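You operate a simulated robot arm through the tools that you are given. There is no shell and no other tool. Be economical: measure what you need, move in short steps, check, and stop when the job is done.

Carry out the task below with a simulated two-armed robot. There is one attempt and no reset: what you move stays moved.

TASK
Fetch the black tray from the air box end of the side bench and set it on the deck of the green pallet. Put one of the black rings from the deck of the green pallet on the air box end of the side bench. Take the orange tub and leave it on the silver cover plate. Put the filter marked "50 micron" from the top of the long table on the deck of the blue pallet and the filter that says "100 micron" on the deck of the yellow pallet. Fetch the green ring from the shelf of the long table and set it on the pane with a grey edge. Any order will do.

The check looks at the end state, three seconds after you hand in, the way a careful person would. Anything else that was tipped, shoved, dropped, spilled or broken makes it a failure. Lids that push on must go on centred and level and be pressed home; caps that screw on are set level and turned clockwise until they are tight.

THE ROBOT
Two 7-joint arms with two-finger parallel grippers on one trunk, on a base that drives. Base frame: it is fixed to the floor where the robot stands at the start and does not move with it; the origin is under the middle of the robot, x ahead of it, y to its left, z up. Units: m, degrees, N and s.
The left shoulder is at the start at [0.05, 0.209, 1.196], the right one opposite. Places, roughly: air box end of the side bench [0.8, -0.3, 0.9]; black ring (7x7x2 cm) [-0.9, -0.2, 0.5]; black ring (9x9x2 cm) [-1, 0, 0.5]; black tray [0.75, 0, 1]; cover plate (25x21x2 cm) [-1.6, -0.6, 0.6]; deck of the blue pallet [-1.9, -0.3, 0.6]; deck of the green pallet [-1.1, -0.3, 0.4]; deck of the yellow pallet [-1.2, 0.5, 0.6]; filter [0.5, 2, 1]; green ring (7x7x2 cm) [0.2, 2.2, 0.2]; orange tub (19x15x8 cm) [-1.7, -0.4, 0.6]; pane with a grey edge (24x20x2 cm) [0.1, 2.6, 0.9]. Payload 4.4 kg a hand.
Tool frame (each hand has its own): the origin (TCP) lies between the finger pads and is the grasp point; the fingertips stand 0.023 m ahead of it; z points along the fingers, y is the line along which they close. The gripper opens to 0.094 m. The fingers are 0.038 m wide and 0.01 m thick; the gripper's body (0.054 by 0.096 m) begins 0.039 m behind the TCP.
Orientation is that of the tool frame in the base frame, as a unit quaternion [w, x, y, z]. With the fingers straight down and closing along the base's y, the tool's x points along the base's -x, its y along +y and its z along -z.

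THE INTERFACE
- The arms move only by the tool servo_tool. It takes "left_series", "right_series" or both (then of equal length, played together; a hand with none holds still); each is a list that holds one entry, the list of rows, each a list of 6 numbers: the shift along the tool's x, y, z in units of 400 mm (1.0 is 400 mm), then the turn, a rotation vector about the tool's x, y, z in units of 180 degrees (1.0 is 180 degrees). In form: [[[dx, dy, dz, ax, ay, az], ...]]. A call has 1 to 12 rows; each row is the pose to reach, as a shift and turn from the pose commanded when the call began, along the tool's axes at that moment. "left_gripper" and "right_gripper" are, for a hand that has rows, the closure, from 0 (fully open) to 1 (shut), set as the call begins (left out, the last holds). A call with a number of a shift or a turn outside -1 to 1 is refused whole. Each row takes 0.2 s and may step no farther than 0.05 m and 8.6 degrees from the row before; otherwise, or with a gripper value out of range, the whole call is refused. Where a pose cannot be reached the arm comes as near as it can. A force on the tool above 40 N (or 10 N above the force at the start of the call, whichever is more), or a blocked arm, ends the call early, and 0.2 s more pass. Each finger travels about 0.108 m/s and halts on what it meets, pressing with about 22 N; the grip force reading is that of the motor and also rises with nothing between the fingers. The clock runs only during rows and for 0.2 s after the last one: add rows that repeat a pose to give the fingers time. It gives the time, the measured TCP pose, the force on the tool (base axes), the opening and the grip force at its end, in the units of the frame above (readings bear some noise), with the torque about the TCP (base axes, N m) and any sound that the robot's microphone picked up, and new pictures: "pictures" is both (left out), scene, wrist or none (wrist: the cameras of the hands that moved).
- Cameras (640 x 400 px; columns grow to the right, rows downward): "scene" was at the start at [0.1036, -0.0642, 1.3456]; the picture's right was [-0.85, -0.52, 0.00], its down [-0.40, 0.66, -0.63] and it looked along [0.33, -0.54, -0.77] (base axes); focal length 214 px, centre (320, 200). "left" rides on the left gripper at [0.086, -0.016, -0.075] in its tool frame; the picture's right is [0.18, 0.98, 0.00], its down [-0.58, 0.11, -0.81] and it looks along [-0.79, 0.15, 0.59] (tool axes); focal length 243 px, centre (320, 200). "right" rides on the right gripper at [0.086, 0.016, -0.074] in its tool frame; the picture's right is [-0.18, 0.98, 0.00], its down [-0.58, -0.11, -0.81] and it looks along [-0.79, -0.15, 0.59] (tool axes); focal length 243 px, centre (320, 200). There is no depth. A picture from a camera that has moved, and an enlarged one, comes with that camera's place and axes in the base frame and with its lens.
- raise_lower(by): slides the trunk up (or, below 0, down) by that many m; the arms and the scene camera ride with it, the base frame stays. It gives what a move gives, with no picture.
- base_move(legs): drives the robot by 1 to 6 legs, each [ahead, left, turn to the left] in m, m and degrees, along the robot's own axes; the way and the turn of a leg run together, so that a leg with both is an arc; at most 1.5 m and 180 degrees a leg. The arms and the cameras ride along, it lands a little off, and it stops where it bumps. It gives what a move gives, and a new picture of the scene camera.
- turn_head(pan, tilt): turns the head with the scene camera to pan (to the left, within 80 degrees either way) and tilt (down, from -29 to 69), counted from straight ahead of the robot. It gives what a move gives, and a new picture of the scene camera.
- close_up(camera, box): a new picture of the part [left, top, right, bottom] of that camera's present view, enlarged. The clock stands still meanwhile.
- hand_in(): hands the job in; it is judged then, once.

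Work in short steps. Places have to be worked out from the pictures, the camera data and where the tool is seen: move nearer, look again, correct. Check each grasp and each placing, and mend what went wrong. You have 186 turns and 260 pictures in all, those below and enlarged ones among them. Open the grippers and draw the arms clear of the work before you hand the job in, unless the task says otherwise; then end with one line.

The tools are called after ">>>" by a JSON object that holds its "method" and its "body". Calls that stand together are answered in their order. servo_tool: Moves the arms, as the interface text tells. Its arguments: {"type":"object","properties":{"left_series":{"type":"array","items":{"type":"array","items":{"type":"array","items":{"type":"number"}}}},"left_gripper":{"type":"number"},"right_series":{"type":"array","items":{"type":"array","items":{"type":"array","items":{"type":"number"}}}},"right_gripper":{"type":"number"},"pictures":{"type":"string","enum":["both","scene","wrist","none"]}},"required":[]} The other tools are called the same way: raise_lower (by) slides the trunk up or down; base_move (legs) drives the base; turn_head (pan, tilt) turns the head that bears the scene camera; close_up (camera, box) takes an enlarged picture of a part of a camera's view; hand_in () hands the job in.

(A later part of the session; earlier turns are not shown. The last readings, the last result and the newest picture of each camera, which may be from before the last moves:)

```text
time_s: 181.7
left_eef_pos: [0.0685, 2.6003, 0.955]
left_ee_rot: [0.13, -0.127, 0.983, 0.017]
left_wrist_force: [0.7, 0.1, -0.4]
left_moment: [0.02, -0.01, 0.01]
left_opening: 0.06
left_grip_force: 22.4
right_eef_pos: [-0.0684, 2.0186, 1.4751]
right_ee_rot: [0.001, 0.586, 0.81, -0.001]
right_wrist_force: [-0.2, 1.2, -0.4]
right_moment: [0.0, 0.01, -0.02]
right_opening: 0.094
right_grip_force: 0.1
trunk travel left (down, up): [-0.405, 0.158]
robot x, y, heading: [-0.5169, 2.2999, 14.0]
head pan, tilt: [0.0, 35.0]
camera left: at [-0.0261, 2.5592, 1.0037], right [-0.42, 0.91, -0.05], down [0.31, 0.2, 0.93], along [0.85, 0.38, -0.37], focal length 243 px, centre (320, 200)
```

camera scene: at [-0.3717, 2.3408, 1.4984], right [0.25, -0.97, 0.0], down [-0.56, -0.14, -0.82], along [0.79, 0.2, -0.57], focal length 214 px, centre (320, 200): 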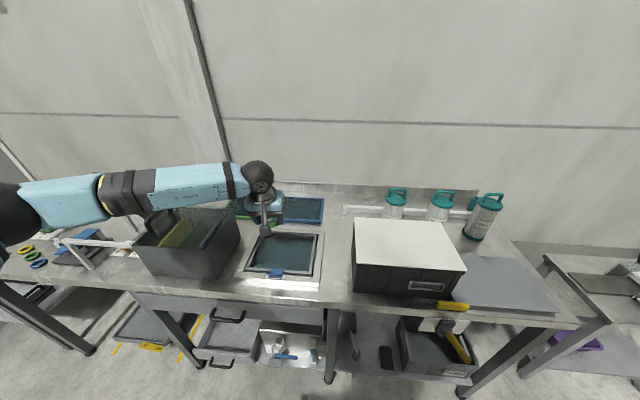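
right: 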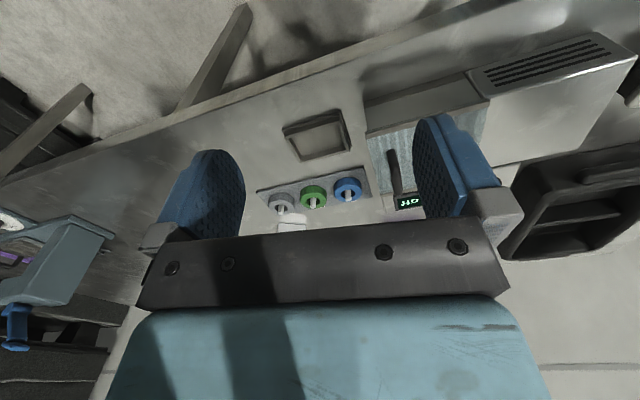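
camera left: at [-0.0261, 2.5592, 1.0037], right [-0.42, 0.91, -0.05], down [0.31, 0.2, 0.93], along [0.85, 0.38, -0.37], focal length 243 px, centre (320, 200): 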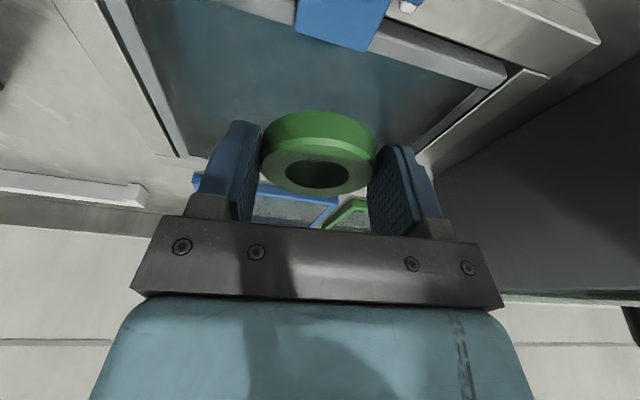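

Still above the glass. I keep creeping down.

>>> {"method": "servo_tool", "body": {"left_series": [[[0.002, 0, 0.01, 0, 0, 0], [0.005, 0, 0.02, 0, 0, 0], [0.007, 0, 0.03, 0, 0, 0], [0.01, 0, 0.04, 0, 0, 0], [0.012, 0, 0.05, 0, 0, 0], [0.015, 0, 0.06, 0, 0, 0], [0.017, 0, 0.07, 0, 0, 0], [0.02, 0, 0.08, 0, 0, 0]]], "pictures": "wrist"}}

```text
time_s: 183.5
left_eef_pos: [0.0686, 2.602, 0.92]
left_ee_rot: [0.13, -0.127, 0.983, 0.016]
left_wrist_force: [-0.4, 0.3, -0.5]
left_moment: [0.03, 0.04, -0.01]
left_opening: 0.0599
left_grip_force: 22.2
right_eef_pos: [-0.0684, 2.0188, 1.4754]
right_ee_rot: [0.0, 0.585, 0.811, -0.002]
right_wrist_force: [0.8, 0.3, -0.2]
right_moment: [0.01, -0.02, 0.02]
right_opening: 0.0941
right_grip_force: 0.1
trunk travel left (down, up): [-0.405, 0.158]
robot x, y, heading: [-0.5203, 2.3032, 14.1]
head pan, tilt: [0.0, 35.0]
camera left: at [-0.0259, 2.5599, 0.9686], right [-0.42, 0.91, -0.05], down [0.31, 0.2, 0.93], along [0.85, 0.38, -0.37], focal length 243 px, centre (320, 200)
```

left: 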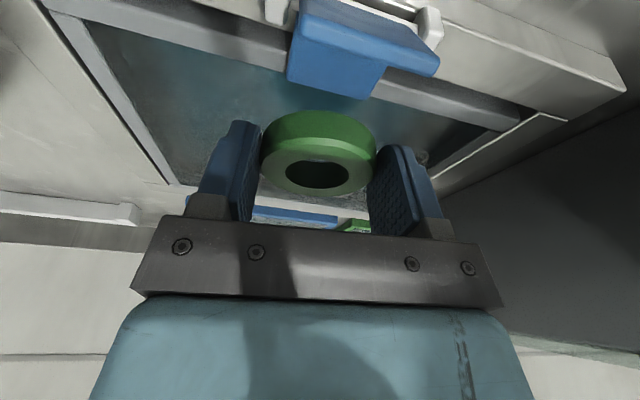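

Still no contact. I continue slowly.

>>> {"method": "servo_tool", "body": {"left_series": [[[0.002, 0, 0.008, 0, 0, 0], [0.004, 0, 0.016, 0, 0, 0], [0.006, 0, 0.024, 0, 0, 0], [0.008, 0, 0.032, 0, 0, 0], [0.01, 0, 0.04, 0, 0, 0], [0.012, 0, 0.048, 0, 0, 0], [0.014, 0, 0.056, 0, 0, 0], [0.016, 0, 0.064, 0, 0, 0]]], "pictures": "wrist"}}

```text
time_s: 185.3
left_eef_pos: [0.0705, 2.6014, 0.896]
left_ee_rot: [0.131, -0.127, 0.983, 0.015]
left_wrist_force: [3.6, 0.8, 15.9]
left_moment: [0.06, 0.18, -0.02]
left_opening: 0.0603
left_grip_force: 22.2
right_eef_pos: [-0.0703, 2.0186, 1.4751]
right_ee_rot: [0.001, 0.586, 0.81, -0.001]
right_wrist_force: [-0.5, 0.2, 0.4]
right_moment: [0.05, -0.02, 0.01]
right_opening: 0.094
right_grip_force: 0.1
trunk travel left (down, up): [-0.405, 0.158]
robot x, y, heading: [-0.5154, 2.3057, 14.3]
head pan, tilt: [0.0, 35.0]
camera left: at [-0.0249, 2.5592, 0.9449], right [-0.42, 0.91, -0.05], down [0.31, 0.2, 0.93], along [0.85, 0.38, -0.36], focal length 243 px, centre (320, 200)
```

left: 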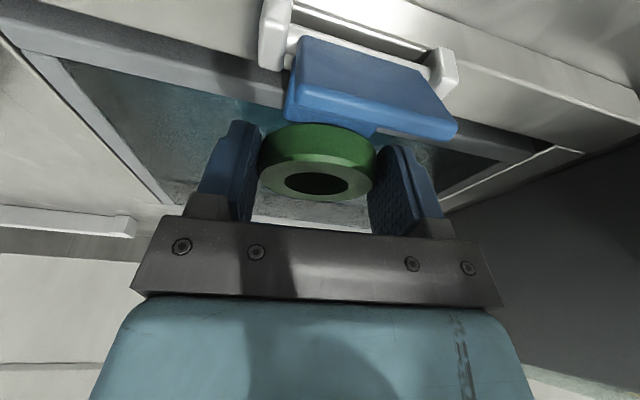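

Contact. I release and rise.

>>> {"method": "servo_tool", "body": {"left_series": [[[0, 0, -0.004, 0, 0, 0], [0, 0, -0.004, 0, 0, 0], [0, 0, -0.004, 0, 0, 0]]], "left_gripper": 0, "pictures": "none"}}

>>> {"method": "servo_tool", "body": {"left_series": [[[-0.02, 0, -0.08, 0, 0, 0], [-0.045, 0, -0.17, 0, 0, 0], [-0.075, 0, -0.29, 0, 0, 0], [-0.105, 0, -0.4, 0, 0, 0], [-0.135, 0, -0.51, 0, 0, 0], [-0.165, 0, -0.62, 0, 0, 0], [-0.195, 0, -0.73, 0, 0, 0]]], "pictures": "wrist"}}

>>> {"method": "close_up", "body": {"camera": "scene", "box": [220, 150, 420, 290]}}

```text
time_s: 186.1
left_eef_pos: [0.0691, 2.6001, 0.8948]
left_ee_rot: [0.129, -0.128, 0.983, 0.018]
left_wrist_force: [-0.2, -4.4, 14.5]
left_moment: [0.38, 0.3, 0.07]
left_opening: 0.092
left_grip_force: 0.1
right_eef_pos: [-0.0703, 2.0173, 1.4758]
right_ee_rot: [0.001, 0.586, 0.81, 0.0]
right_wrist_force: [1.5, -0.1, 1.1]
right_moment: [0.02, 0.01, -0.02]
right_opening: 0.0939
right_grip_force: 0.1
trunk travel left (down, up): [-0.405, 0.158]
robot x, y, heading: [-0.5202, 2.3008, 14.1]
head pan, tilt: [0.0, 35.0]
```

```text
time_s: 187.7
left_eef_pos: [0.0711, 2.6057, 1.1976]
left_ee_rot: [0.129, -0.127, 0.983, 0.017]
left_wrist_force: [0.2, -0.3, 0.3]
left_moment: [0.02, 0.01, 0.0]
left_opening: 0.0939
left_grip_force: 0.1
right_eef_pos: [-0.0684, 2.0194, 1.4755]
right_ee_rot: [0.002, 0.586, 0.811, -0.001]
right_wrist_force: [-0.8, -0.1, 0.6]
right_moment: [-0.03, -0.01, 0.05]
right_opening: 0.0943
right_grip_force: 0.0
trunk travel left (down, up): [-0.405, 0.158]
robot x, y, heading: [-0.5189, 2.3042, 14.2]
head pan, tilt: [0.0, 35.0]
camera left: at [-0.0245, 2.5632, 1.2482], right [-0.42, 0.91, -0.05], down [0.31, 0.2, 0.93], along [0.85, 0.38, -0.37], focal length 243 px, centre (320, 200)
```

left: 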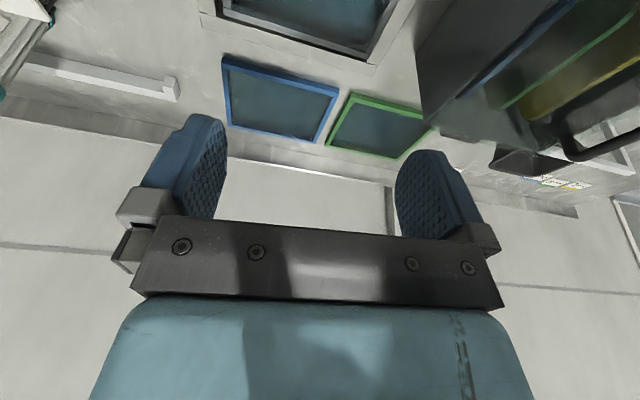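

```text
2.86 times, centred on (320, 220) of scene
camera zoom: at [-0.3716, 2.3401, 1.4983], right [0.25, -0.97, 0.0], down [-0.56, -0.14, -0.82], along [0.79, 0.2, -0.57], focal length 613 px, centre (320, 143)
```

zoom: 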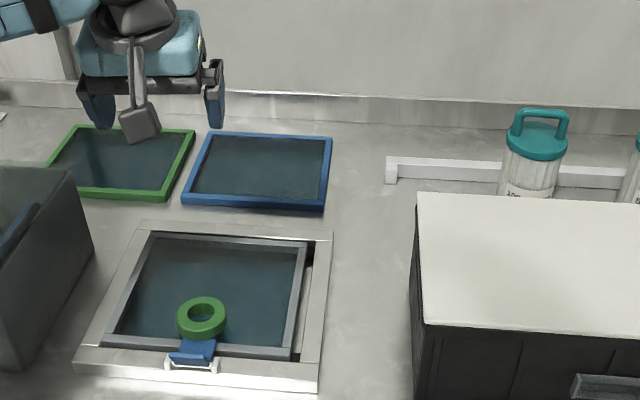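

The ring is on the pane but close to the latch; let me zoom in.

>>> {"method": "close_up", "body": {"camera": "scene", "box": [255, 240, 315, 285]}}

```text
8.89 times, centred on (285, 262) of scene
camera zoom: at [-0.3716, 2.3401, 1.4983], right [0.25, -0.97, 0.0], down [-0.56, -0.14, -0.82], along [0.79, 0.2, -0.57], focal length 1906 px, centre (631, -356)
```

zoom: 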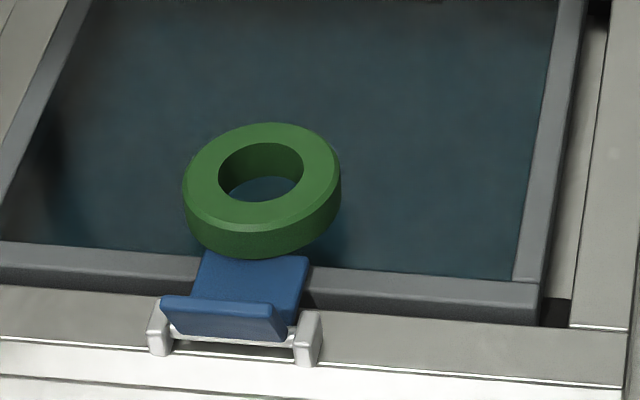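

It seems to sit against the latch tongue, a bit tilted. I'll regrasp it and move it 5 cm further onto the glass.

>>> {"method": "servo_tool", "body": {"left_series": [[[0.028, 0, 0.105, 0, 0, 0], [0.056, 0, 0.21, 0, 0, 0], [0.084, 0, 0.315, 0, 0, 0], [0.112, 0, 0.42, 0, 0, 0], [0.14, 0, 0.525, 0, 0, 0], [0.162, 0, 0.61, 0, 0, 0], [0.178, 0, 0.67, 0, 0, 0], [0.188, 0, 0.71, 0, 0, 0]]], "pictures": "wrist"}}

>>> {"method": "servo_tool", "body": {"left_series": [[[0, 0, 0, 0, 0, 0], [0, 0, 0, 0, 0, 0], [0, 0, 0, 0, 0, 0]]], "left_gripper": 1, "pictures": "wrist"}}

```text
time_s: 189.5
left_eef_pos: [0.0702, 2.6008, 0.904]
left_ee_rot: [0.129, -0.128, 0.983, 0.016]
left_wrist_force: [-0.6, -0.7, -0.4]
left_moment: [0.0, 0.02, 0.02]
left_opening: 0.0942
left_grip_force: 0.0
right_eef_pos: [-0.068, 2.0188, 1.4756]
right_ee_rot: [0.001, 0.586, 0.811, -0.001]
right_wrist_force: [-0.6, 0.0, -0.6]
right_moment: [0.05, 0.01, 0.0]
right_opening: 0.0941
right_grip_force: 0.0
trunk travel left (down, up): [-0.405, 0.158]
robot x, y, heading: [-0.5173, 2.3032, 14.4]
head pan, tilt: [0.0, 35.0]
camera left: at [-0.0231, 2.56, 0.9527], right [-0.42, 0.91, -0.05], down [0.31, 0.2, 0.93], along [0.85, 0.38, -0.37], focal length 243 px, centre (320, 200)
```

left: 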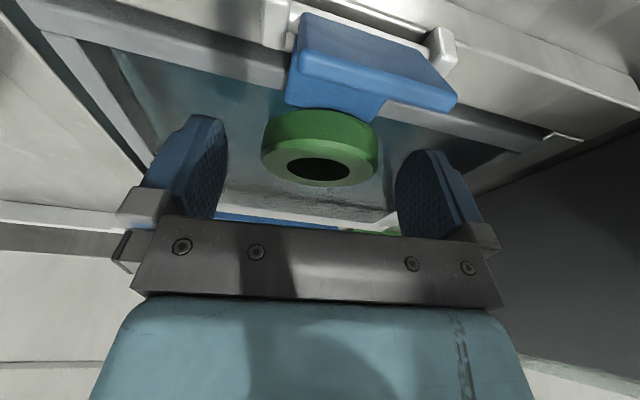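

```text
time_s: 190.3
left_eef_pos: [0.0704, 2.603, 0.9019]
left_ee_rot: [0.13, -0.128, 0.983, 0.015]
left_wrist_force: [0.9, -0.4, -0.3]
left_moment: [0.0, 0.0, 0.02]
left_opening: 0.06
left_grip_force: 21.9
right_eef_pos: [-0.0688, 2.0192, 1.4744]
right_ee_rot: [0.001, 0.586, 0.81, -0.002]
right_wrist_force: [0.3, -0.5, 0.2]
right_moment: [-0.01, 0.0, 0.0]
right_opening: 0.094
right_grip_force: 0.1
trunk travel left (down, up): [-0.405, 0.158]
robot x, y, heading: [-0.5181, 2.2976, 14.0]
head pan, tilt: [0.0, 35.0]
camera left: at [-0.0232, 2.5599, 0.9531], right [-0.42, 0.91, -0.05], down [0.31, 0.2, 0.93], along [0.85, 0.38, -0.37], focal length 243 px, centre (320, 200)
```

left: 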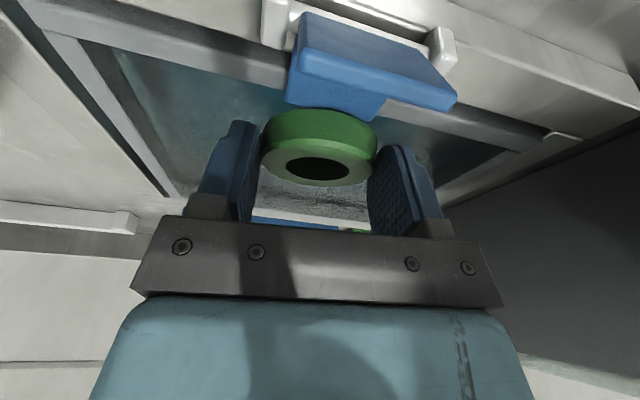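

Gripped. I lift 4 cm, go forward 5.5 cm, and lower again gently.

>>> {"method": "servo_tool", "body": {"left_series": [[[-0.013, 0, -0.048, 0, 0, 0], [-0.026, 0, -0.097, 0, 0, 0], [-0.09, 0, -0.08, 0, 0, 0], [-0.159, 0, -0.062, 0, 0, 0], [-0.15, 0, -0.03, 0, 0, 0], [-0.142, 0, 0.0, 0, 0, 0], [-0.138, 0, 0.02, 0, 0, 0], [-0.134, 0, 0.033, 0, 0, 0], [-0.132, 0, 0.04, 0, 0, 0], [-0.13, 0, 0.047, 0, 0, 0]]], "pictures": "wrist"}}

```text
time_s: 192.5
left_eef_pos: [0.124, 2.6174, 0.9016]
left_ee_rot: [0.131, -0.128, 0.983, 0.016]
left_wrist_force: [-0.4, 2.9, 12.7]
left_moment: [0.22, -0.52, 0.19]
left_opening: 0.0603
left_grip_force: 22.0
right_eef_pos: [-0.0695, 2.0183, 1.4769]
right_ee_rot: [0.001, 0.586, 0.81, -0.001]
right_wrist_force: [0.7, 0.0, 0.2]
right_moment: [-0.04, 0.01, -0.01]
right_opening: 0.0939
right_grip_force: 0.1
trunk travel left (down, up): [-0.405, 0.158]
robot x, y, heading: [-0.5161, 2.3012, 14.3]
head pan, tilt: [0.0, 35.0]
camera left: at [0.0277, 2.5745, 0.9508], right [-0.42, 0.9, -0.05], down [0.31, 0.2, 0.93], along [0.85, 0.38, -0.36], focal length 243 px, centre (320, 200)
```

left: 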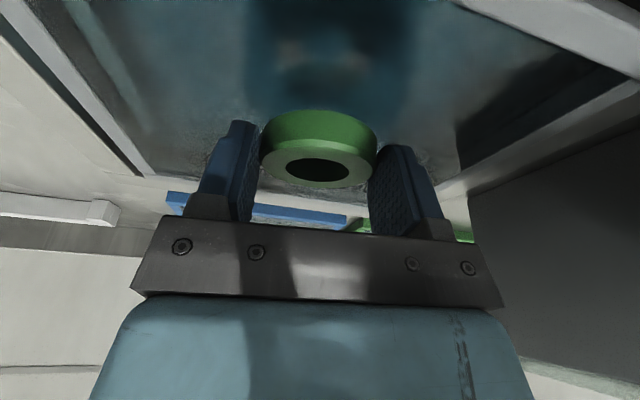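

Contact with the glass. I release and rise.

>>> {"method": "servo_tool", "body": {"left_series": [[[0, 0, -0.003, 0, 0, 0], [0, 0, -0.003, 0, 0, 0], [0, 0, -0.003, 0, 0, 0]]], "left_gripper": 0, "pictures": "none"}}

>>> {"method": "servo_tool", "body": {"left_series": [[[-0.02, 0, -0.08, 0, 0, 0], [-0.045, 0, -0.17, 0, 0, 0], [-0.075, 0, -0.29, 0, 0, 0], [-0.105, 0, -0.4, 0, 0, 0], [-0.135, 0, -0.51, 0, 0, 0], [-0.165, 0, -0.62, 0, 0, 0], [-0.195, 0, -0.73, 0, 0, 0]]], "pictures": "none"}}

>>> {"method": "close_up", "body": {"camera": "scene", "box": [245, 220, 345, 285]}}

```text
time_s: 193.3
left_eef_pos: [0.1218, 2.6173, 0.9]
left_ee_rot: [0.128, -0.127, 0.983, 0.016]
left_wrist_force: [0.0, -0.6, 0.4]
left_moment: [0.01, -0.01, 0.0]
left_opening: 0.0941
left_grip_force: 0.0
right_eef_pos: [-0.0671, 2.0195, 1.4754]
right_ee_rot: [0.002, 0.586, 0.81, -0.002]
right_wrist_force: [-0.6, -0.2, -0.2]
right_moment: [0.03, 0.01, 0.03]
right_opening: 0.0938
right_grip_force: 0.0
trunk travel left (down, up): [-0.405, 0.158]
robot x, y, heading: [-0.5159, 2.3016, 14.2]
head pan, tilt: [0.0, 35.0]
```

```text
time_s: 194.9
left_eef_pos: [0.1251, 2.6142, 1.2015]
left_ee_rot: [0.129, -0.128, 0.983, 0.017]
left_wrist_force: [0.7, -0.6, -0.6]
left_moment: [0.01, -0.02, 0.02]
left_opening: 0.094
left_grip_force: 0.2
right_eef_pos: [-0.0684, 2.0189, 1.4761]
right_ee_rot: [0.001, 0.587, 0.81, -0.002]
right_wrist_force: [0.4, 0.0, 0.2]
right_moment: [0.03, -0.02, -0.01]
right_opening: 0.0941
right_grip_force: 0.0
trunk travel left (down, up): [-0.405, 0.158]
robot x, y, heading: [-0.5215, 2.3032, 14.2]
head pan, tilt: [0.0, 35.0]
```

```text
6.15 times, centred on (295, 252) of scene
camera zoom: at [-0.3715, 2.3401, 1.4983], right [0.25, -0.97, 0.0], down [-0.56, -0.14, -0.82], along [0.79, 0.2, -0.57], focal length 1320 px, centre (474, -123)
```

zoom: 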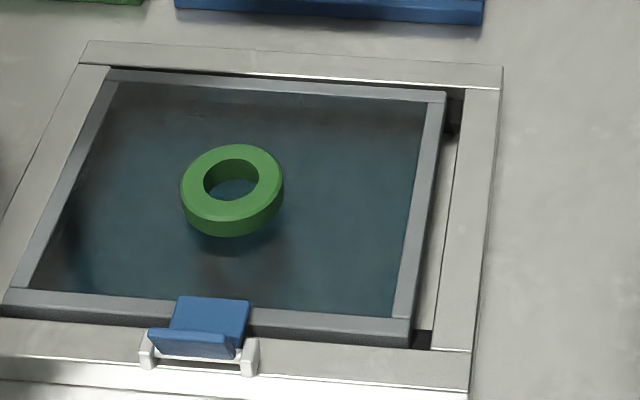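

The green ring lies flat on the pane. Now I read the filter labels.

>>> {"method": "close_up", "body": {"camera": "scene", "box": [370, 170, 520, 260]}}

```text
4.27 times, centred on (445, 215) of scene
camera zoom: at [-0.3715, 2.3401, 1.4983], right [0.25, -0.97, 0.0], down [-0.56, -0.14, -0.82], along [0.79, 0.2, -0.57], focal length 915 px, centre (-213, 136)
```

zoom: 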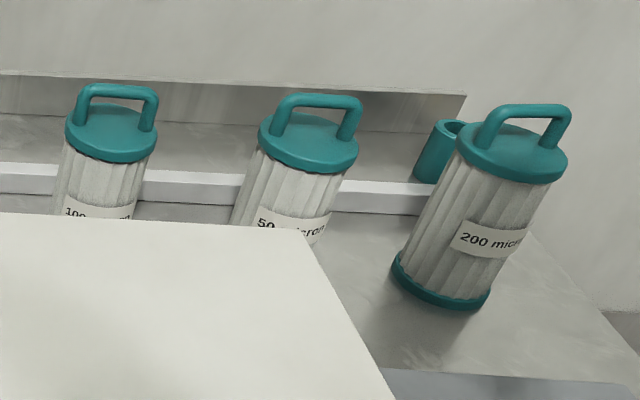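

Labels: left = 100, middle = 50, right = 200 micron. The 100-micron handle is at about [0.398, 2.218, 1.05], the 50 at [0.429, 2.042, 1.05]; bars run along the table. I level the left tool and turn it to close fore-aft.

>>> {"method": "servo_tool", "body": {"left_series": [[[0, 0, 0, 0, 0.042, 0], [0, 0, -0.05, 0, 0.0825, 0], [0, 0, -0.15, 0, 0.0825, 0], [0, 0, -0.25, 0, 0.0825, 0]]], "pictures": "none"}}

>>> {"method": "servo_tool", "body": {"left_series": [[[0, 0, 0, 0, 0, -0.0455], [0, 0, 0, 0, 0, -0.091], [0, 0, 0, 0, 0, -0.1365], [0, 0, 0, 0, 0, -0.182], [0, 0, 0, 0, 0, -0.2275], [0, 0, 0, 0, 0, -0.273], [0, 0, 0, 0, 0, -0.3185], [0, 0, 0, 0, 0, -0.364], [0, 0, 0, 0, 0, -0.41], [0, 0, 0, 0, 0, -0.455], [0, 0, 0, 0, 0, -0.5]]], "pictures": "none"}}

>>> {"method": "base_move", "body": {"legs": [[0, -0.4, 0], [0.07, 0, 0]]}}

```text
time_s: 195.9
left_eef_pos: [0.0971, 2.6078, 1.2982]
left_ee_rot: [0.001, -0.128, 0.992, 0.0]
left_wrist_force: [0.0, -0.5, 0.1]
left_moment: [0.03, -0.02, 0.0]
left_opening: 0.0942
left_grip_force: 0.0
right_eef_pos: [-0.0703, 2.0183, 1.4756]
right_ee_rot: [0.0, 0.586, 0.81, -0.001]
right_wrist_force: [0.2, 0.1, 0.4]
right_moment: [0.01, 0.0, 0.04]
right_opening: 0.0942
right_grip_force: 0.1
trunk travel left (down, up): [-0.405, 0.158]
robot x, y, heading: [-0.5165, 2.3043, 14.0]
head pan, tilt: [0.0, 35.0]
```

```text
time_s: 198.3
left_eef_pos: [0.0974, 2.6108, 1.2987]
left_ee_rot: [0.0, 0.792, -0.61, 0.002]
left_wrist_force: [-0.1, 0.0, -0.1]
left_moment: [0.03, 0.02, 0.01]
left_opening: 0.0937
left_grip_force: 0.1
right_eef_pos: [-0.0669, 2.0182, 1.4764]
right_ee_rot: [0.001, 0.585, 0.811, -0.002]
right_wrist_force: [-0.2, 0.6, 0.0]
right_moment: [0.01, 0.01, 0.0]
right_opening: 0.0938
right_grip_force: 0.1
trunk travel left (down, up): [-0.405, 0.158]
robot x, y, heading: [-0.5227, 2.3015, 13.9]
head pan, tilt: [0.0, 35.0]
```

```text
time_s: 203.0
left_eef_pos: [0.2595, 2.2422, 1.3]
left_ee_rot: [-0.001, 0.793, -0.609, 0.002]
left_wrist_force: [-0.3, -0.1, 0.4]
left_moment: [0.0, -0.01, -0.04]
left_opening: 0.094
left_grip_force: 0.1
right_eef_pos: [0.0962, 1.6503, 1.4767]
right_ee_rot: [0.001, 0.585, 0.811, -0.001]
right_wrist_force: [0.0, 1.0, 1.3]
right_moment: [-0.01, -0.02, 0.04]
right_opening: 0.094
right_grip_force: 0.1
trunk travel left (down, up): [-0.405, 0.158]
robot x, y, heading: [-0.3521, 1.9316, 14.3]
head pan, tilt: [0.0, 35.0]
camera scene: at [-0.2077, 1.9718, 1.4986], right [0.25, -0.97, 0.0], down [-0.55, -0.14, -0.82], along [0.79, 0.2, -0.57], focal length 214 px, centre (320, 200)
```

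scene: 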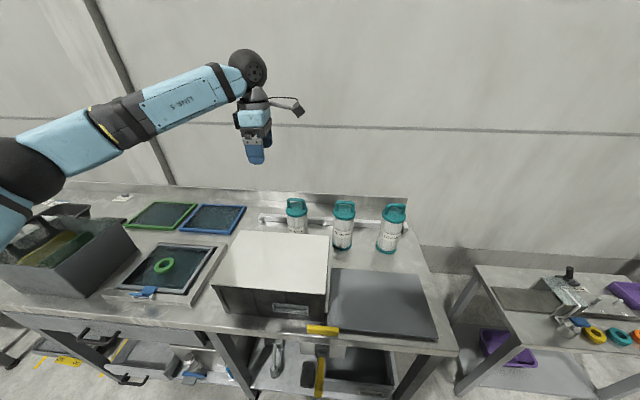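

I zoom in on the filters from here to refine the handle positions.

>>> {"method": "close_up", "body": {"camera": "scene", "box": [270, 180, 430, 270]}}

```text
4.00 times, centred on (350, 225) of scene
camera zoom: at [-0.2077, 1.9718, 1.4986], right [0.25, -0.97, 0.0], down [-0.55, -0.14, -0.82], along [0.79, 0.2, -0.57], focal length 858 px, centre (200, 100)
```

zoom: 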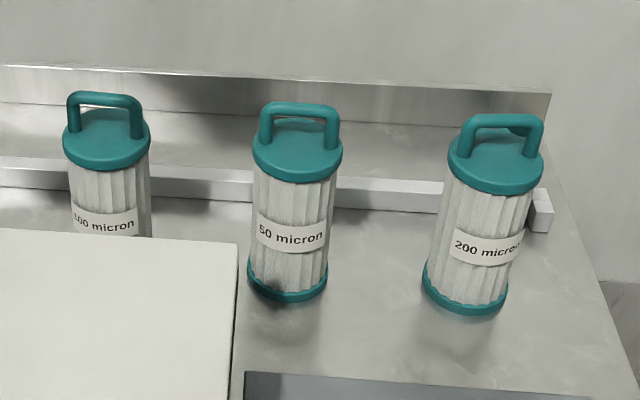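

Refined: 100-micron handle at [0.402, 2.217, 1.045]. I move above it with a small yaw correction.

>>> {"method": "servo_tool", "body": {"left_series": [[[0.05, -0.11, 0, 0, 0, 0.013], [0.1, -0.22, 0, 0, 0, 0.026], [0.1525, -0.328, 0.05, 0, 0, 0.039], [0.1525, -0.328, 0.15, 0, 0, 0.039], [0.1525, -0.328, 0.25, 0, 0, 0.039], [0.1525, -0.328, 0.35, 0, 0, 0.039], [0.1525, -0.328, 0.45, 0, 0, 0.039]]], "pictures": "wrist"}}

>>> {"method": "close_up", "body": {"camera": "scene", "box": [230, 130, 390, 250]}}

```text
refused: row 3 steps farther than a row can; nothing moved
```

```text
3.33 times, centred on (310, 190) of scene
camera zoom: at [-0.2077, 1.9718, 1.4986], right [0.25, -0.97, 0.0], down [-0.55, -0.14, -0.82], along [0.79, 0.2, -0.57], focal length 715 px, centre (353, 233)
```

zoom: 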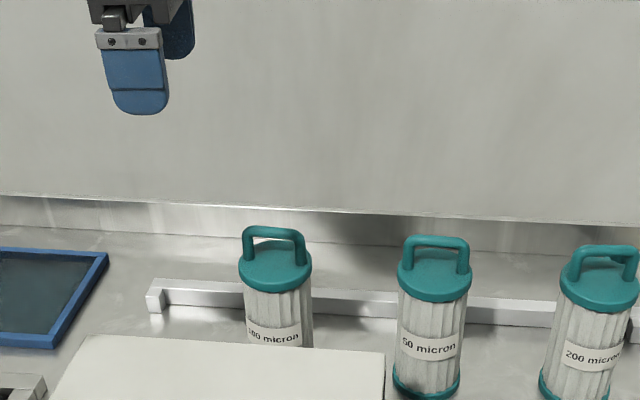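

One step was too long; I resend it with smaller steps.

>>> {"method": "servo_tool", "body": {"left_series": [[[0.038, -0.082, 0, 0, 0, 0.01], [0.076, -0.164, 0, 0, 0, 0.02], [0.114, -0.246, 0, 0, 0, 0.03], [0.1525, -0.328, 0.02, 0, 0, 0.039], [0.1525, -0.328, 0.13, 0, 0, 0.039], [0.1525, -0.328, 0.24, 0, 0, 0.039], [0.1525, -0.328, 0.35, 0, 0, 0.039], [0.1525, -0.328, 0.45, 0, 0, 0.039]]], "pictures": "wrist"}}

>>> {"method": "close_up", "body": {"camera": "scene", "box": [230, 130, 390, 250]}}

```text
time_s: 204.8
left_eef_pos: [0.4044, 2.2191, 1.1197]
left_ee_rot: [0.0, 0.754, -0.657, 0.002]
left_wrist_force: [-0.1, -0.4, 0.3]
left_moment: [0.03, 0.0, -0.02]
left_opening: 0.0939
left_grip_force: 0.1
right_eef_pos: [0.0986, 1.6531, 1.4748]
right_ee_rot: [0.001, 0.585, 0.811, -0.001]
right_wrist_force: [-0.4, 1.2, -0.2]
right_moment: [-0.06, 0.01, -0.03]
right_opening: 0.0938
right_grip_force: 0.1
trunk travel left (down, up): [-0.405, 0.158]
robot x, y, heading: [-0.3548, 1.9376, 14.2]
head pan, tilt: [0.0, 35.0]
camera left: at [0.4335, 2.1361, 1.1945], right [-0.95, -0.32, 0.0], down [-0.19, 0.56, 0.8], along [-0.26, 0.76, -0.59], focal length 243 px, centre (320, 200)
```

left: 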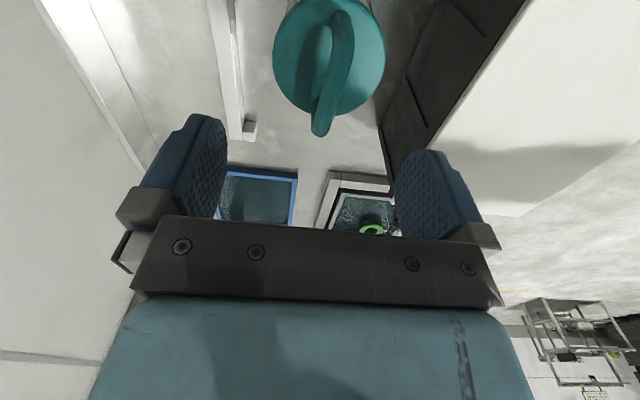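

```text
3.33 times, centred on (310, 190) of scene
camera zoom: at [-0.2052, 1.9741, 1.4981], right [0.25, -0.97, 0.0], down [-0.56, -0.14, -0.82], along [0.79, 0.2, -0.57], focal length 715 px, centre (353, 233)
```

zoom: 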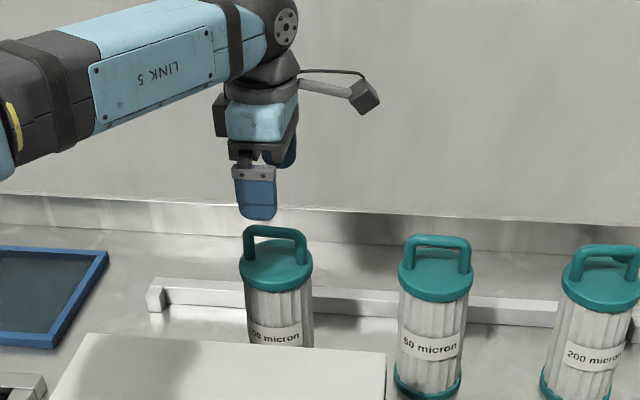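

Bar and fingers line up within a few mm. I correct slightly, descend around the bar and close.

>>> {"method": "servo_tool", "body": {"left_series": [[[0.008, 0.004, 0.06, 0, 0, 0], [0.015, 0.008, 0.12, 0, 0, 0], [0.015, 0.008, 0.16, 0, 0, 0], [0.015, 0.008, 0.182, 0, 0, 0]]], "pictures": "wrist"}}

>>> {"method": "servo_tool", "body": {"left_series": [[[0, 0, 0, 0, 0, 0], [0, 0, 0, 0, 0, 0], [0, 0, 0, 0, 0, 0], [0, 0, 0, 0, 0, 0], [0, 0, 0, 0, 0, 0]]], "left_gripper": 1, "pictures": "none"}}

```text
time_s: 205.8
left_eef_pos: [0.4032, 2.2114, 1.0475]
left_ee_rot: [-0.001, 0.754, -0.656, 0.002]
left_wrist_force: [0.7, -0.2, -0.6]
left_moment: [-0.01, 0.01, -0.04]
left_opening: 0.0941
left_grip_force: 0.1
right_eef_pos: [0.098, 1.6514, 1.4758]
right_ee_rot: [0.001, 0.585, 0.811, -0.002]
right_wrist_force: [0.1, 0.1, -0.4]
right_moment: [0.01, -0.03, -0.04]
right_opening: 0.094
right_grip_force: 0.0
trunk travel left (down, up): [-0.405, 0.158]
robot x, y, heading: [-0.3544, 1.931, 14.4]
head pan, tilt: [0.0, 35.0]
camera left: at [0.4311, 2.128, 1.122], right [-0.95, -0.32, 0.0], down [-0.19, 0.56, 0.81], along [-0.25, 0.76, -0.59], focal length 243 px, centre (320, 200)
```

left: 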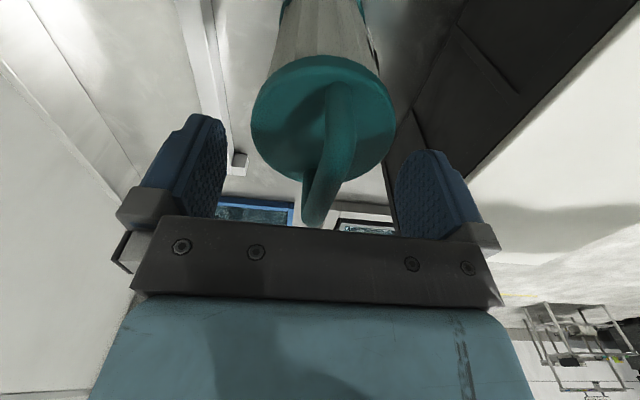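

```text
time_s: 207.0
left_eef_pos: [0.4023, 2.2118, 1.0468]
left_ee_rot: [0.0, 0.754, -0.657, 0.001]
left_wrist_force: [-0.2, 0.6, 0.1]
left_moment: [0.04, 0.03, 0.02]
left_opening: 0.0125
left_grip_force: 21.6
right_eef_pos: [0.0975, 1.6505, 1.4756]
right_ee_rot: [0.001, 0.585, 0.811, -0.002]
right_wrist_force: [0.7, 0.1, 0.7]
right_moment: [-0.01, -0.01, 0.0]
right_opening: 0.0939
right_grip_force: 0.1
trunk travel left (down, up): [-0.405, 0.158]
robot x, y, heading: [-0.3536, 1.9343, 14.2]
head pan, tilt: [0.0, 35.0]
```

Bar gripped (12.5 mm). I lift it clear of everything.

>>> {"method": "servo_tool", "body": {"left_series": [[[0, 0, -0.04, 0, 0, 0], [0, 0, -0.1, 0, 0, 0], [0, 0, -0.2, 0, 0, 0], [0, 0, -0.3, 0, 0, 0], [0, 0, -0.4, 0, 0, 0], [0, 0, -0.5, 0, 0, 0], [0, 0, -0.6, 0, 0, 0], [0, 0, -0.7, 0, 0, 0], [0, 0, -0.75, 0, 0, 0]]], "pictures": "scene"}}

```text
time_s: 209.0
left_eef_pos: [0.403, 2.2128, 1.3488]
left_ee_rot: [0.0, 0.754, -0.657, 0.001]
left_wrist_force: [-0.3, 0.0, -2.4]
left_moment: [-0.03, 0.03, 0.01]
left_opening: 0.0126
left_grip_force: 22.1
right_eef_pos: [0.0973, 1.652, 1.4755]
right_ee_rot: [0.001, 0.585, 0.811, -0.002]
right_wrist_force: [0.6, 0.1, -0.2]
right_moment: [0.01, -0.02, 0.02]
right_opening: 0.094
right_grip_force: 0.1
trunk travel left (down, up): [-0.405, 0.158]
robot x, y, heading: [-0.3539, 1.934, 14.5]
head pan, tilt: [0.0, 35.0]
camera scene: at [-0.2059, 1.9724, 1.4982], right [0.25, -0.97, 0.0], down [-0.56, -0.14, -0.82], along [0.79, 0.2, -0.57], focal length 214 px, centre (320, 200)
```

scene: 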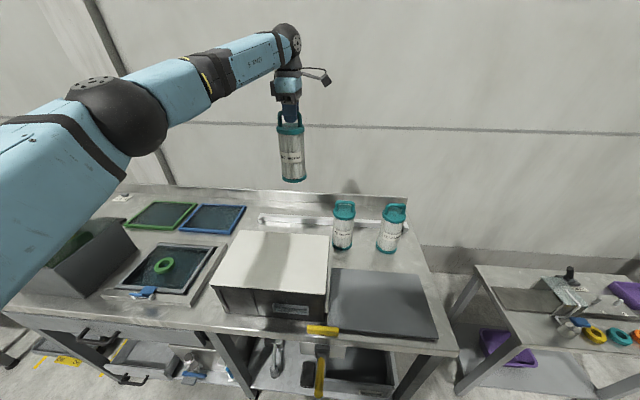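

The filter is held. To save a trip I test whether the right hand can reach forward for the 50-micron filter while staying well above it.

>>> {"method": "servo_tool", "body": {"right_series": [[[0.035, 0.09, 0.05, 0, 0, 0], [0.07, 0.18, 0.1, 0, 0, 0], [0.105, 0.27, 0.15, 0, 0, 0], [0.14, 0.36, 0.2, 0, 0, 0], [0.175, 0.45, 0.26, 0, 0, 0], [0.21, 0.54, 0.31, 0, 0, 0], [0.245, 0.63, 0.36, 0, 0, 0], [0.28, 0.72, 0.41, 0, 0, 0], [0.315, 0.81, 0.46, 0, 0, 0], [0.35, 0.9, 0.51, 0, 0, 0], [0.39, 0.985, 0.56, 0, 0, 0]]], "pictures": "scene"}}

```text
time_s: 211.4
left_eef_pos: [0.4024, 2.2131, 1.3479]
left_ee_rot: [0.0, 0.755, -0.656, 0.001]
left_wrist_force: [0.2, 0.8, -3.1]
left_moment: [-0.05, 0.02, -0.01]
left_opening: 0.0126
left_grip_force: 22.0
right_eef_pos: [0.3785, 1.8638, 1.26]
right_ee_rot: [0.002, 0.585, 0.811, -0.001]
right_wrist_force: [-0.5, -0.3, -1.2]
right_moment: [0.0, -0.01, 0.01]
right_opening: 0.0943
right_grip_force: 0.0
right hand out of reach, approached as far as the arm can: row 10, 11
trunk travel left (down, up): [-0.405, 0.158]
robot x, y, heading: [-0.3504, 1.9348, 14.4]
head pan, tilt: [0.0, 35.0]
camera scene: at [-0.206, 1.9727, 1.4982], right [0.25, -0.97, 0.0], down [-0.56, -0.14, -0.82], along [0.79, 0.2, -0.57], focal length 214 px, centre (320, 200)
```

scene: 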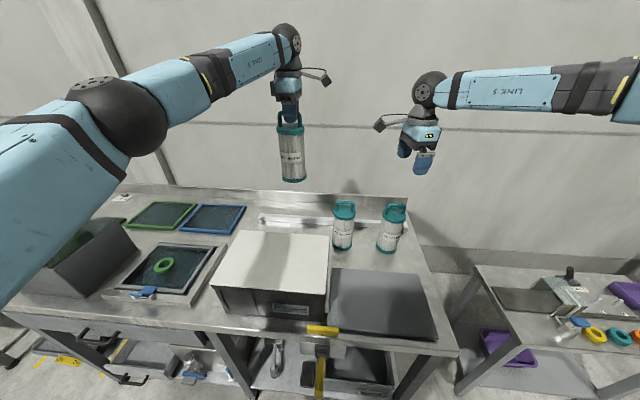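

The right hand gets much nearer here. I move the left hand aside and try the right one toward the 50-micron handle, still above it.

>>> {"method": "servo_tool", "body": {"left_series": [[[-0.1, 0, 0, 0, 0, 0], [-0.2, 0, 0, 0, 0, 0], [-0.3, 0, 0, 0, 0, 0], [-0.375, 0, 0, 0, 0, 0], [-0.375, 0, 0, 0, 0, 0], [-0.375, 0, 0, 0, 0, 0]]], "right_series": [[[0, 0, 0.05, 0, 0, 0], [0, 0, 0.15, 0, 0, 0], [0.09, 0.07, 0.2, 0, 0, 0], [0.18, 0.14, 0.25, 0, 0, 0], [0.28, 0.2, 0.275, 0, 0, 0], [0.372, 0.275, 0.275, 0, 0, 0]]], "pictures": "none"}}

```text
time_s: 212.8
left_eef_pos: [0.379, 2.3602, 1.3498]
left_ee_rot: [-0.001, 0.754, -0.657, 0.001]
left_wrist_force: [-0.3, 0.5, -3.1]
left_moment: [0.01, -0.01, 0.0]
left_opening: 0.0127
left_grip_force: 22.2
right_eef_pos: [0.3498, 1.8704, 1.1956]
right_ee_rot: [0.001, 0.585, 0.811, -0.002]
right_wrist_force: [1.1, 0.4, -0.2]
right_moment: [0.01, 0.03, 0.0]
right_opening: 0.094
right_grip_force: 0.1
right hand out of reach, approached as far as the arm can: row 2, 3, 4, 5, 6
trunk travel left (down, up): [-0.405, 0.158]
robot x, y, heading: [-0.3532, 1.9328, 14.2]
head pan, tilt: [0.0, 35.0]
```

Going lower costs the right arm reach, so I'll carry one filter at a time. I retract both hands and drive to the yellow pallet.

>>> {"method": "servo_tool", "body": {"left_series": [[[0, 0.09, 0, 0, 0, 0], [0, 0.18, 0, 0, 0, 0], [0, 0.27, 0, 0, 0, 0], [0, 0.36, 0, 0, 0, 0], [0.05, 0.45, 0, 0, 0, 0], [0.1, 0.54, 0, 0, 0, 0], [0.15, 0.63, 0, 0, 0, 0]]], "right_series": [[[0, 0, -0.1, 0, 0, 0], [0, 0, -0.2, 0, 0, 0], [-0.05, -0.1, -0.25, 0, 0, 0], [-0.1, -0.2, -0.3, 0, 0, 0], [-0.15, -0.3, -0.35, 0, 0, 0], [-0.2, -0.4, -0.4, 0, 0, 0], [-0.25, -0.5, -0.45, 0, 0, 0]]], "pictures": "none"}}

>>> {"method": "base_move", "body": {"legs": [[-0.25, 0, 0], [0, 0, -104], [0, 0.28, 0], [1.15, 0, 0], [0, 0, -90]]}}

>>> {"method": "turn_head", "body": {"pan": 0, "tilt": 45}}

```text
time_s: 214.4
left_eef_pos: [0.1373, 2.2616, 1.3467]
left_ee_rot: [-0.003, 0.755, -0.656, 0.002]
left_wrist_force: [-0.5, -0.2, -3.1]
left_moment: [-0.02, 0.0, 0.01]
left_opening: 0.0126
left_grip_force: 21.7
right_eef_pos: [0.1879, 1.7039, 1.3768]
right_ee_rot: [0.001, 0.585, 0.811, 0.0]
right_wrist_force: [-0.3, -0.4, 0.8]
right_moment: [0.06, -0.03, -0.03]
right_opening: 0.0941
right_grip_force: 0.0
trunk travel left (down, up): [-0.405, 0.158]
robot x, y, heading: [-0.3546, 1.9339, 14.3]
head pan, tilt: [0.0, 35.0]
```

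```text
time_s: 232.3
left_eef_pos: [-0.8077, 0.5333, 1.3447]
left_ee_rot: [-0.001, 0.731, 0.683, 0.0]
left_wrist_force: [-0.6, 0.1, -3.1]
left_moment: [-0.02, 0.02, 0.0]
left_opening: 0.0127
left_grip_force: 22.4
right_eef_pos: [-0.7431, 1.0911, 1.3744]
right_ee_rot: [-0.003, 0.747, -0.665, -0.001]
right_wrist_force: [0.0, 0.0, -0.5]
right_moment: [0.01, -0.02, 0.03]
right_opening: 0.0941
right_grip_force: 0.0
trunk travel left (down, up): [-0.405, 0.158]
robot x, y, heading: [-0.2571, 0.7592, -177.4]
head pan, tilt: [0.0, 35.0]
camera scene: at [-0.4148, 0.7506, 1.4982], right [-0.04, 1.0, 0.0], down [0.57, 0.03, -0.82], along [-0.82, -0.04, -0.57], focal length 214 px, centre (320, 200)
```

scene: 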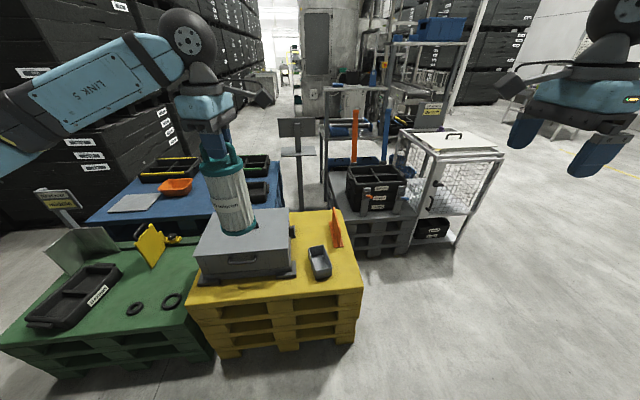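

```text
time_s: 233.0
left_eef_pos: [-0.8076, 0.5333, 1.3462]
left_ee_rot: [-0.001, 0.73, 0.683, 0.0]
left_wrist_force: [0.0, 0.5, -2.5]
left_moment: [0.07, -0.02, 0.0]
left_opening: 0.0128
left_grip_force: 21.8
right_eef_pos: [-0.7434, 1.0903, 1.3754]
right_ee_rot: [-0.002, 0.747, -0.665, -0.001]
right_wrist_force: [0.2, -0.1, -0.4]
right_moment: [-0.01, -0.03, -0.02]
right_opening: 0.094
right_grip_force: 0.0
trunk travel left (down, up): [-0.405, 0.158]
robot x, y, heading: [-0.2566, 0.7591, -177.2]
head pan, tilt: [0.0, 45.0]
camera scene: at [-0.4081, 0.7511, 1.4834], right [-0.04, 1.0, 0.0], down [0.71, 0.03, -0.71], along [-0.71, -0.03, -0.71], focal length 214 px, centre (320, 200)
```

scene: 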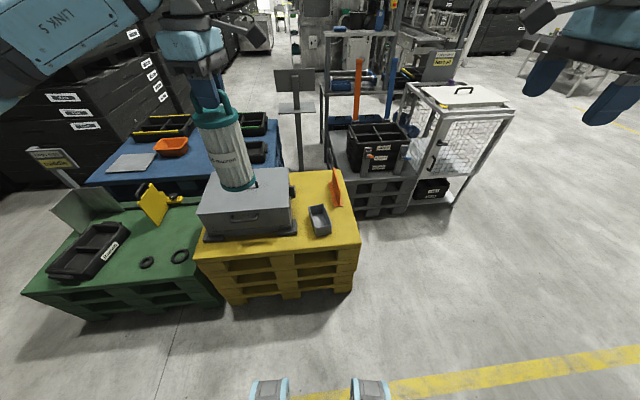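

I look closer at the yellow deck for a free spot.

>>> {"method": "close_up", "body": {"camera": "scene", "box": [190, 150, 380, 280]}}

```text
3.08 times, centred on (285, 215) of scene
camera zoom: at [-0.4081, 0.7511, 1.4834], right [-0.04, 1.0, 0.0], down [0.71, 0.03, -0.71], along [-0.71, -0.03, -0.71], focal length 660 px, centre (428, 154)
```

zoom: 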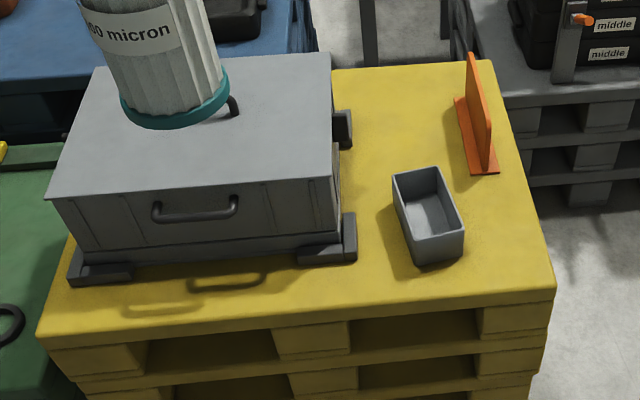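

There is good free space between the case, the bin and the orange sign, at about [-1.37, 0.67]. I drive forward and lower the trunk a bit.

>>> {"method": "base_move", "body": {"legs": [[0.33, 0, -2]]}}

>>> {"method": "raise_lower", "body": {"by": -0.13}}

>>> {"method": "turn_head", "body": {"pan": 0, "tilt": 45}}

```text
time_s: 235.2
left_eef_pos: [-1.1436, 0.5373, 1.3456]
left_ee_rot: [-0.002, 0.74, 0.673, 0.0]
left_wrist_force: [0.6, -1.4, -2.9]
left_moment: [0.03, 0.01, -0.06]
left_opening: 0.0125
left_grip_force: 22.1
right_eef_pos: [-1.0639, 1.0931, 1.3762]
right_ee_rot: [-0.001, 0.738, -0.674, -0.001]
right_wrist_force: [0.5, -0.8, -0.7]
right_moment: [0.0, 0.0, -0.01]
right_opening: 0.094
right_grip_force: 0.1
trunk travel left (down, up): [-0.405, 0.158]
robot x, y, heading: [-0.5866, 0.7469, -178.9]
head pan, tilt: [0.0, 45.0]
camera scene: at [-0.7381, 0.7443, 1.4835], right [-0.02, 1.0, 0.0], down [0.71, 0.01, -0.71], along [-0.71, -0.01, -0.71], focal length 214 px, centre (320, 200)
```

scene: 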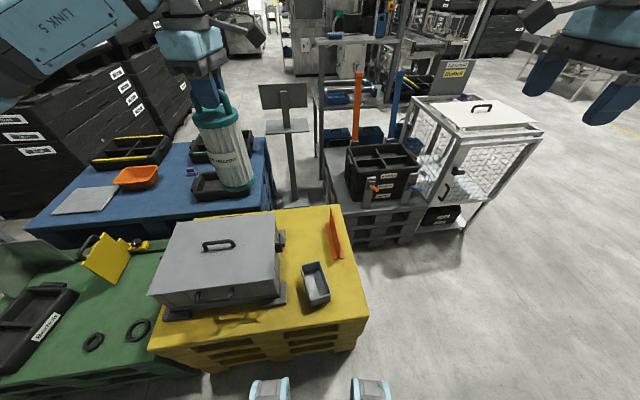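

```text
time_s: 236.8
left_eef_pos: [-1.1421, 0.537, 1.2153]
left_ee_rot: [-0.002, 0.74, 0.673, -0.001]
left_wrist_force: [-0.9, 0.2, -4.0]
left_moment: [0.03, -0.02, -0.02]
left_opening: 0.0127
left_grip_force: 22.1
right_eef_pos: [-1.0646, 1.0919, 1.2455]
right_ee_rot: [-0.002, 0.738, -0.674, -0.001]
right_wrist_force: [-0.3, 0.2, -0.1]
right_moment: [0.02, 0.0, 0.0]
right_opening: 0.094
right_grip_force: 0.0
trunk travel left (down, up): [-0.275, 0.288]
robot x, y, heading: [-0.5863, 0.7452, -178.9]
head pan, tilt: [0.0, 45.0]
```

```text
time_s: 237.4
left_eef_pos: [-1.1441, 0.5371, 1.216]
left_ee_rot: [-0.002, 0.74, 0.673, 0.0]
left_wrist_force: [0.0, 0.8, -3.4]
left_moment: [0.01, 0.01, 0.0]
left_opening: 0.0127
left_grip_force: 22.1
right_eef_pos: [-1.0651, 1.0921, 1.2457]
right_ee_rot: [-0.002, 0.738, -0.675, -0.001]
right_wrist_force: [0.1, 0.2, -0.2]
right_moment: [-0.03, 0.04, -0.02]
right_opening: 0.0941
right_grip_force: 0.1
trunk travel left (down, up): [-0.275, 0.288]
robot x, y, heading: [-0.587, 0.7459, -179.1]
head pan, tilt: [0.0, 45.0]
camera scene: at [-0.7387, 0.7443, 1.3534], right [-0.02, 1.0, 0.0], down [0.71, 0.01, -0.71], along [-0.71, -0.01, -0.71], focal length 214 px, centre (320, 200)
```

scene: 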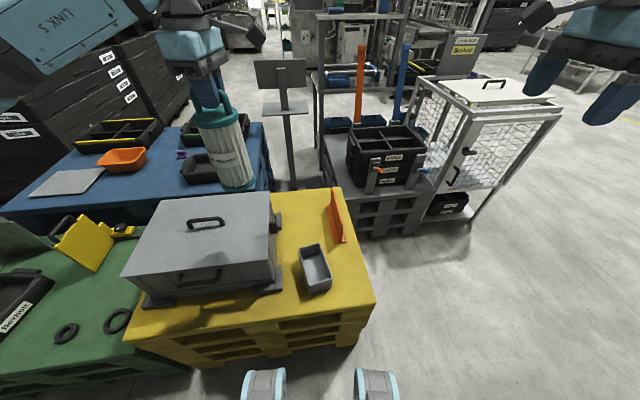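

Deck height ≈0.62. I carry the filter over the free spot at about [-1.37, 0.68].

>>> {"method": "servo_tool", "body": {"left_series": [[[0.05, -0.1, 0, 0, 0, 0], [0.1, -0.2, 0, 0, 0, 0], [0.15, -0.3, 0, 0, 0, 0], [0.2, -0.4, 0, 0, 0, 0], [0.25, -0.5, 0, 0, 0, 0], [0.303, -0.596, 0, 0, 0, 0], [0.303, -0.596, 0.1, 0, 0, 0], [0.303, -0.596, 0.2, 0, 0, 0], [0.303, -0.596, 0.3, 0, 0, 0], [0.303, -0.596, 0.4, 0, 0, 0], [0.303, -0.596, 0.5, 0, 0, 0]]], "pictures": "scene"}}

```text
time_s: 239.8
left_eef_pos: [-1.373, 0.6795, 1.0183]
left_ee_rot: [0.0, 0.739, 0.673, 0.0]
left_wrist_force: [-0.3, -0.7, -2.6]
left_moment: [0.04, 0.04, -0.02]
left_opening: 0.0126
left_grip_force: 21.8
right_eef_pos: [-1.0652, 1.0925, 1.2451]
right_ee_rot: [-0.001, 0.738, -0.674, -0.001]
right_wrist_force: [0.1, 0.1, -0.3]
right_moment: [0.0, 0.01, -0.01]
right_opening: 0.0939
right_grip_force: 0.1
trunk travel left (down, up): [-0.275, 0.288]
robot x, y, heading: [-0.5858, 0.748, -178.8]
head pan, tilt: [0.0, 45.0]
camera scene: at [-0.7398, 0.7444, 1.3533], right [-0.02, 1.0, 0.0], down [0.71, 0.01, -0.71], along [-0.71, -0.01, -0.71], focal length 214 px, centre (320, 200)
```

scene: 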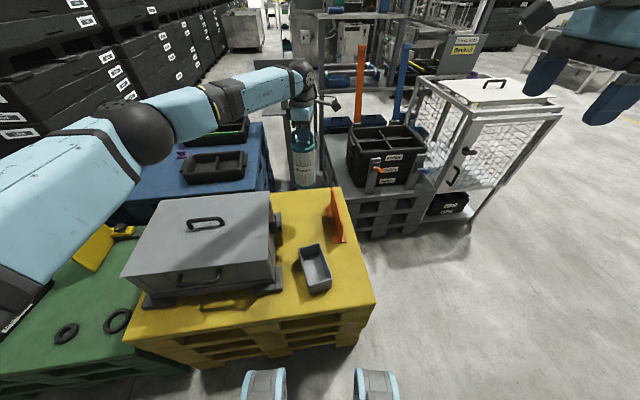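

Positioned above the spot. I lower most of the way, then creep until contact.

>>> {"method": "servo_tool", "body": {"left_series": [[[0, 0, 0.1, 0, 0, 0], [0, 0, 0.2, 0, 0, 0], [0, 0, 0.3, 0, 0, 0], [0, 0, 0.38, 0, 0, 0], [0, 0, 0.43, 0, 0, 0]]], "pictures": "scene"}}

>>> {"method": "servo_tool", "body": {"left_series": [[[0, 0, 0.015, 0, 0, 0], [0, 0, 0.03, 0, 0, 0], [0, 0, 0.045, 0, 0, 0], [0, 0, 0.06, 0, 0, 0], [0, 0, 0.075, 0, 0, 0], [0, 0, 0.09, 0, 0, 0], [0, 0, 0.105, 0, 0, 0], [0, 0, 0.12, 0, 0, 0], [0, 0, 0.135, 0, 0, 0], [0, 0, 0.15, 0, 0, 0]]], "pictures": "scene"}}

```text
time_s: 241.0
left_eef_pos: [-1.371, 0.6801, 0.8432]
left_ee_rot: [0.0, 0.74, 0.672, 0.0]
left_wrist_force: [0.4, -0.5, -3.0]
left_moment: [0.05, 0.0, 0.03]
left_opening: 0.0125
left_grip_force: 21.7
right_eef_pos: [-1.066, 1.0928, 1.2454]
right_ee_rot: [-0.002, 0.739, -0.674, -0.001]
right_wrist_force: [-0.6, 0.4, 0.1]
right_moment: [0.02, 0.03, -0.02]
right_opening: 0.0942
right_grip_force: 0.1
trunk travel left (down, up): [-0.275, 0.288]
robot x, y, heading: [-0.5841, 0.7463, -179.1]
head pan, tilt: [0.0, 45.0]
camera scene: at [-0.7391, 0.7445, 1.3534], right [-0.02, 1.0, 0.0], down [0.71, 0.01, -0.71], along [-0.71, -0.01, -0.71], focal length 214 px, centre (320, 200)
```

scene: 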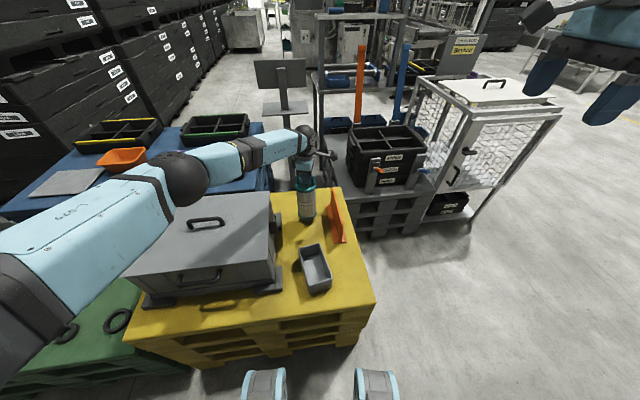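

```text
time_s: 243.3
left_eef_pos: [-1.3729, 0.682, 0.7928]
left_ee_rot: [-0.005, 0.739, 0.673, -0.004]
left_wrist_force: [6.2, -0.5, 24.8]
left_moment: [-0.13, -0.34, -0.01]
left_opening: 0.0129
left_grip_force: 22.2
right_eef_pos: [-1.0627, 1.0928, 1.2465]
right_ee_rot: [-0.001, 0.738, -0.675, -0.002]
right_wrist_force: [0.0, 0.2, -0.4]
right_moment: [0.01, -0.01, 0.03]
right_opening: 0.0939
right_grip_force: 0.0
trunk travel left (down, up): [-0.275, 0.288]
robot x, y, heading: [-0.5853, 0.7465, -178.4]
head pan, tilt: [0.0, 45.0]
stopped in row 10 (left hand): the force on the tool passed its limit at 43 N (the readings are from after the stop); the commanded pose is now the measured one
camera scene: at [-0.7359, 0.7446, 1.3538], right [-0.02, 1.0, 0.0], down [0.71, 0.01, -0.71], along [-0.71, -0.01, -0.71], focal length 214 px, centre (320, 200)
```

scene: 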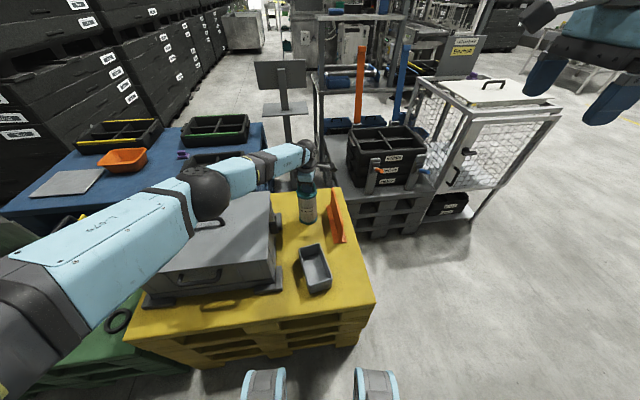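

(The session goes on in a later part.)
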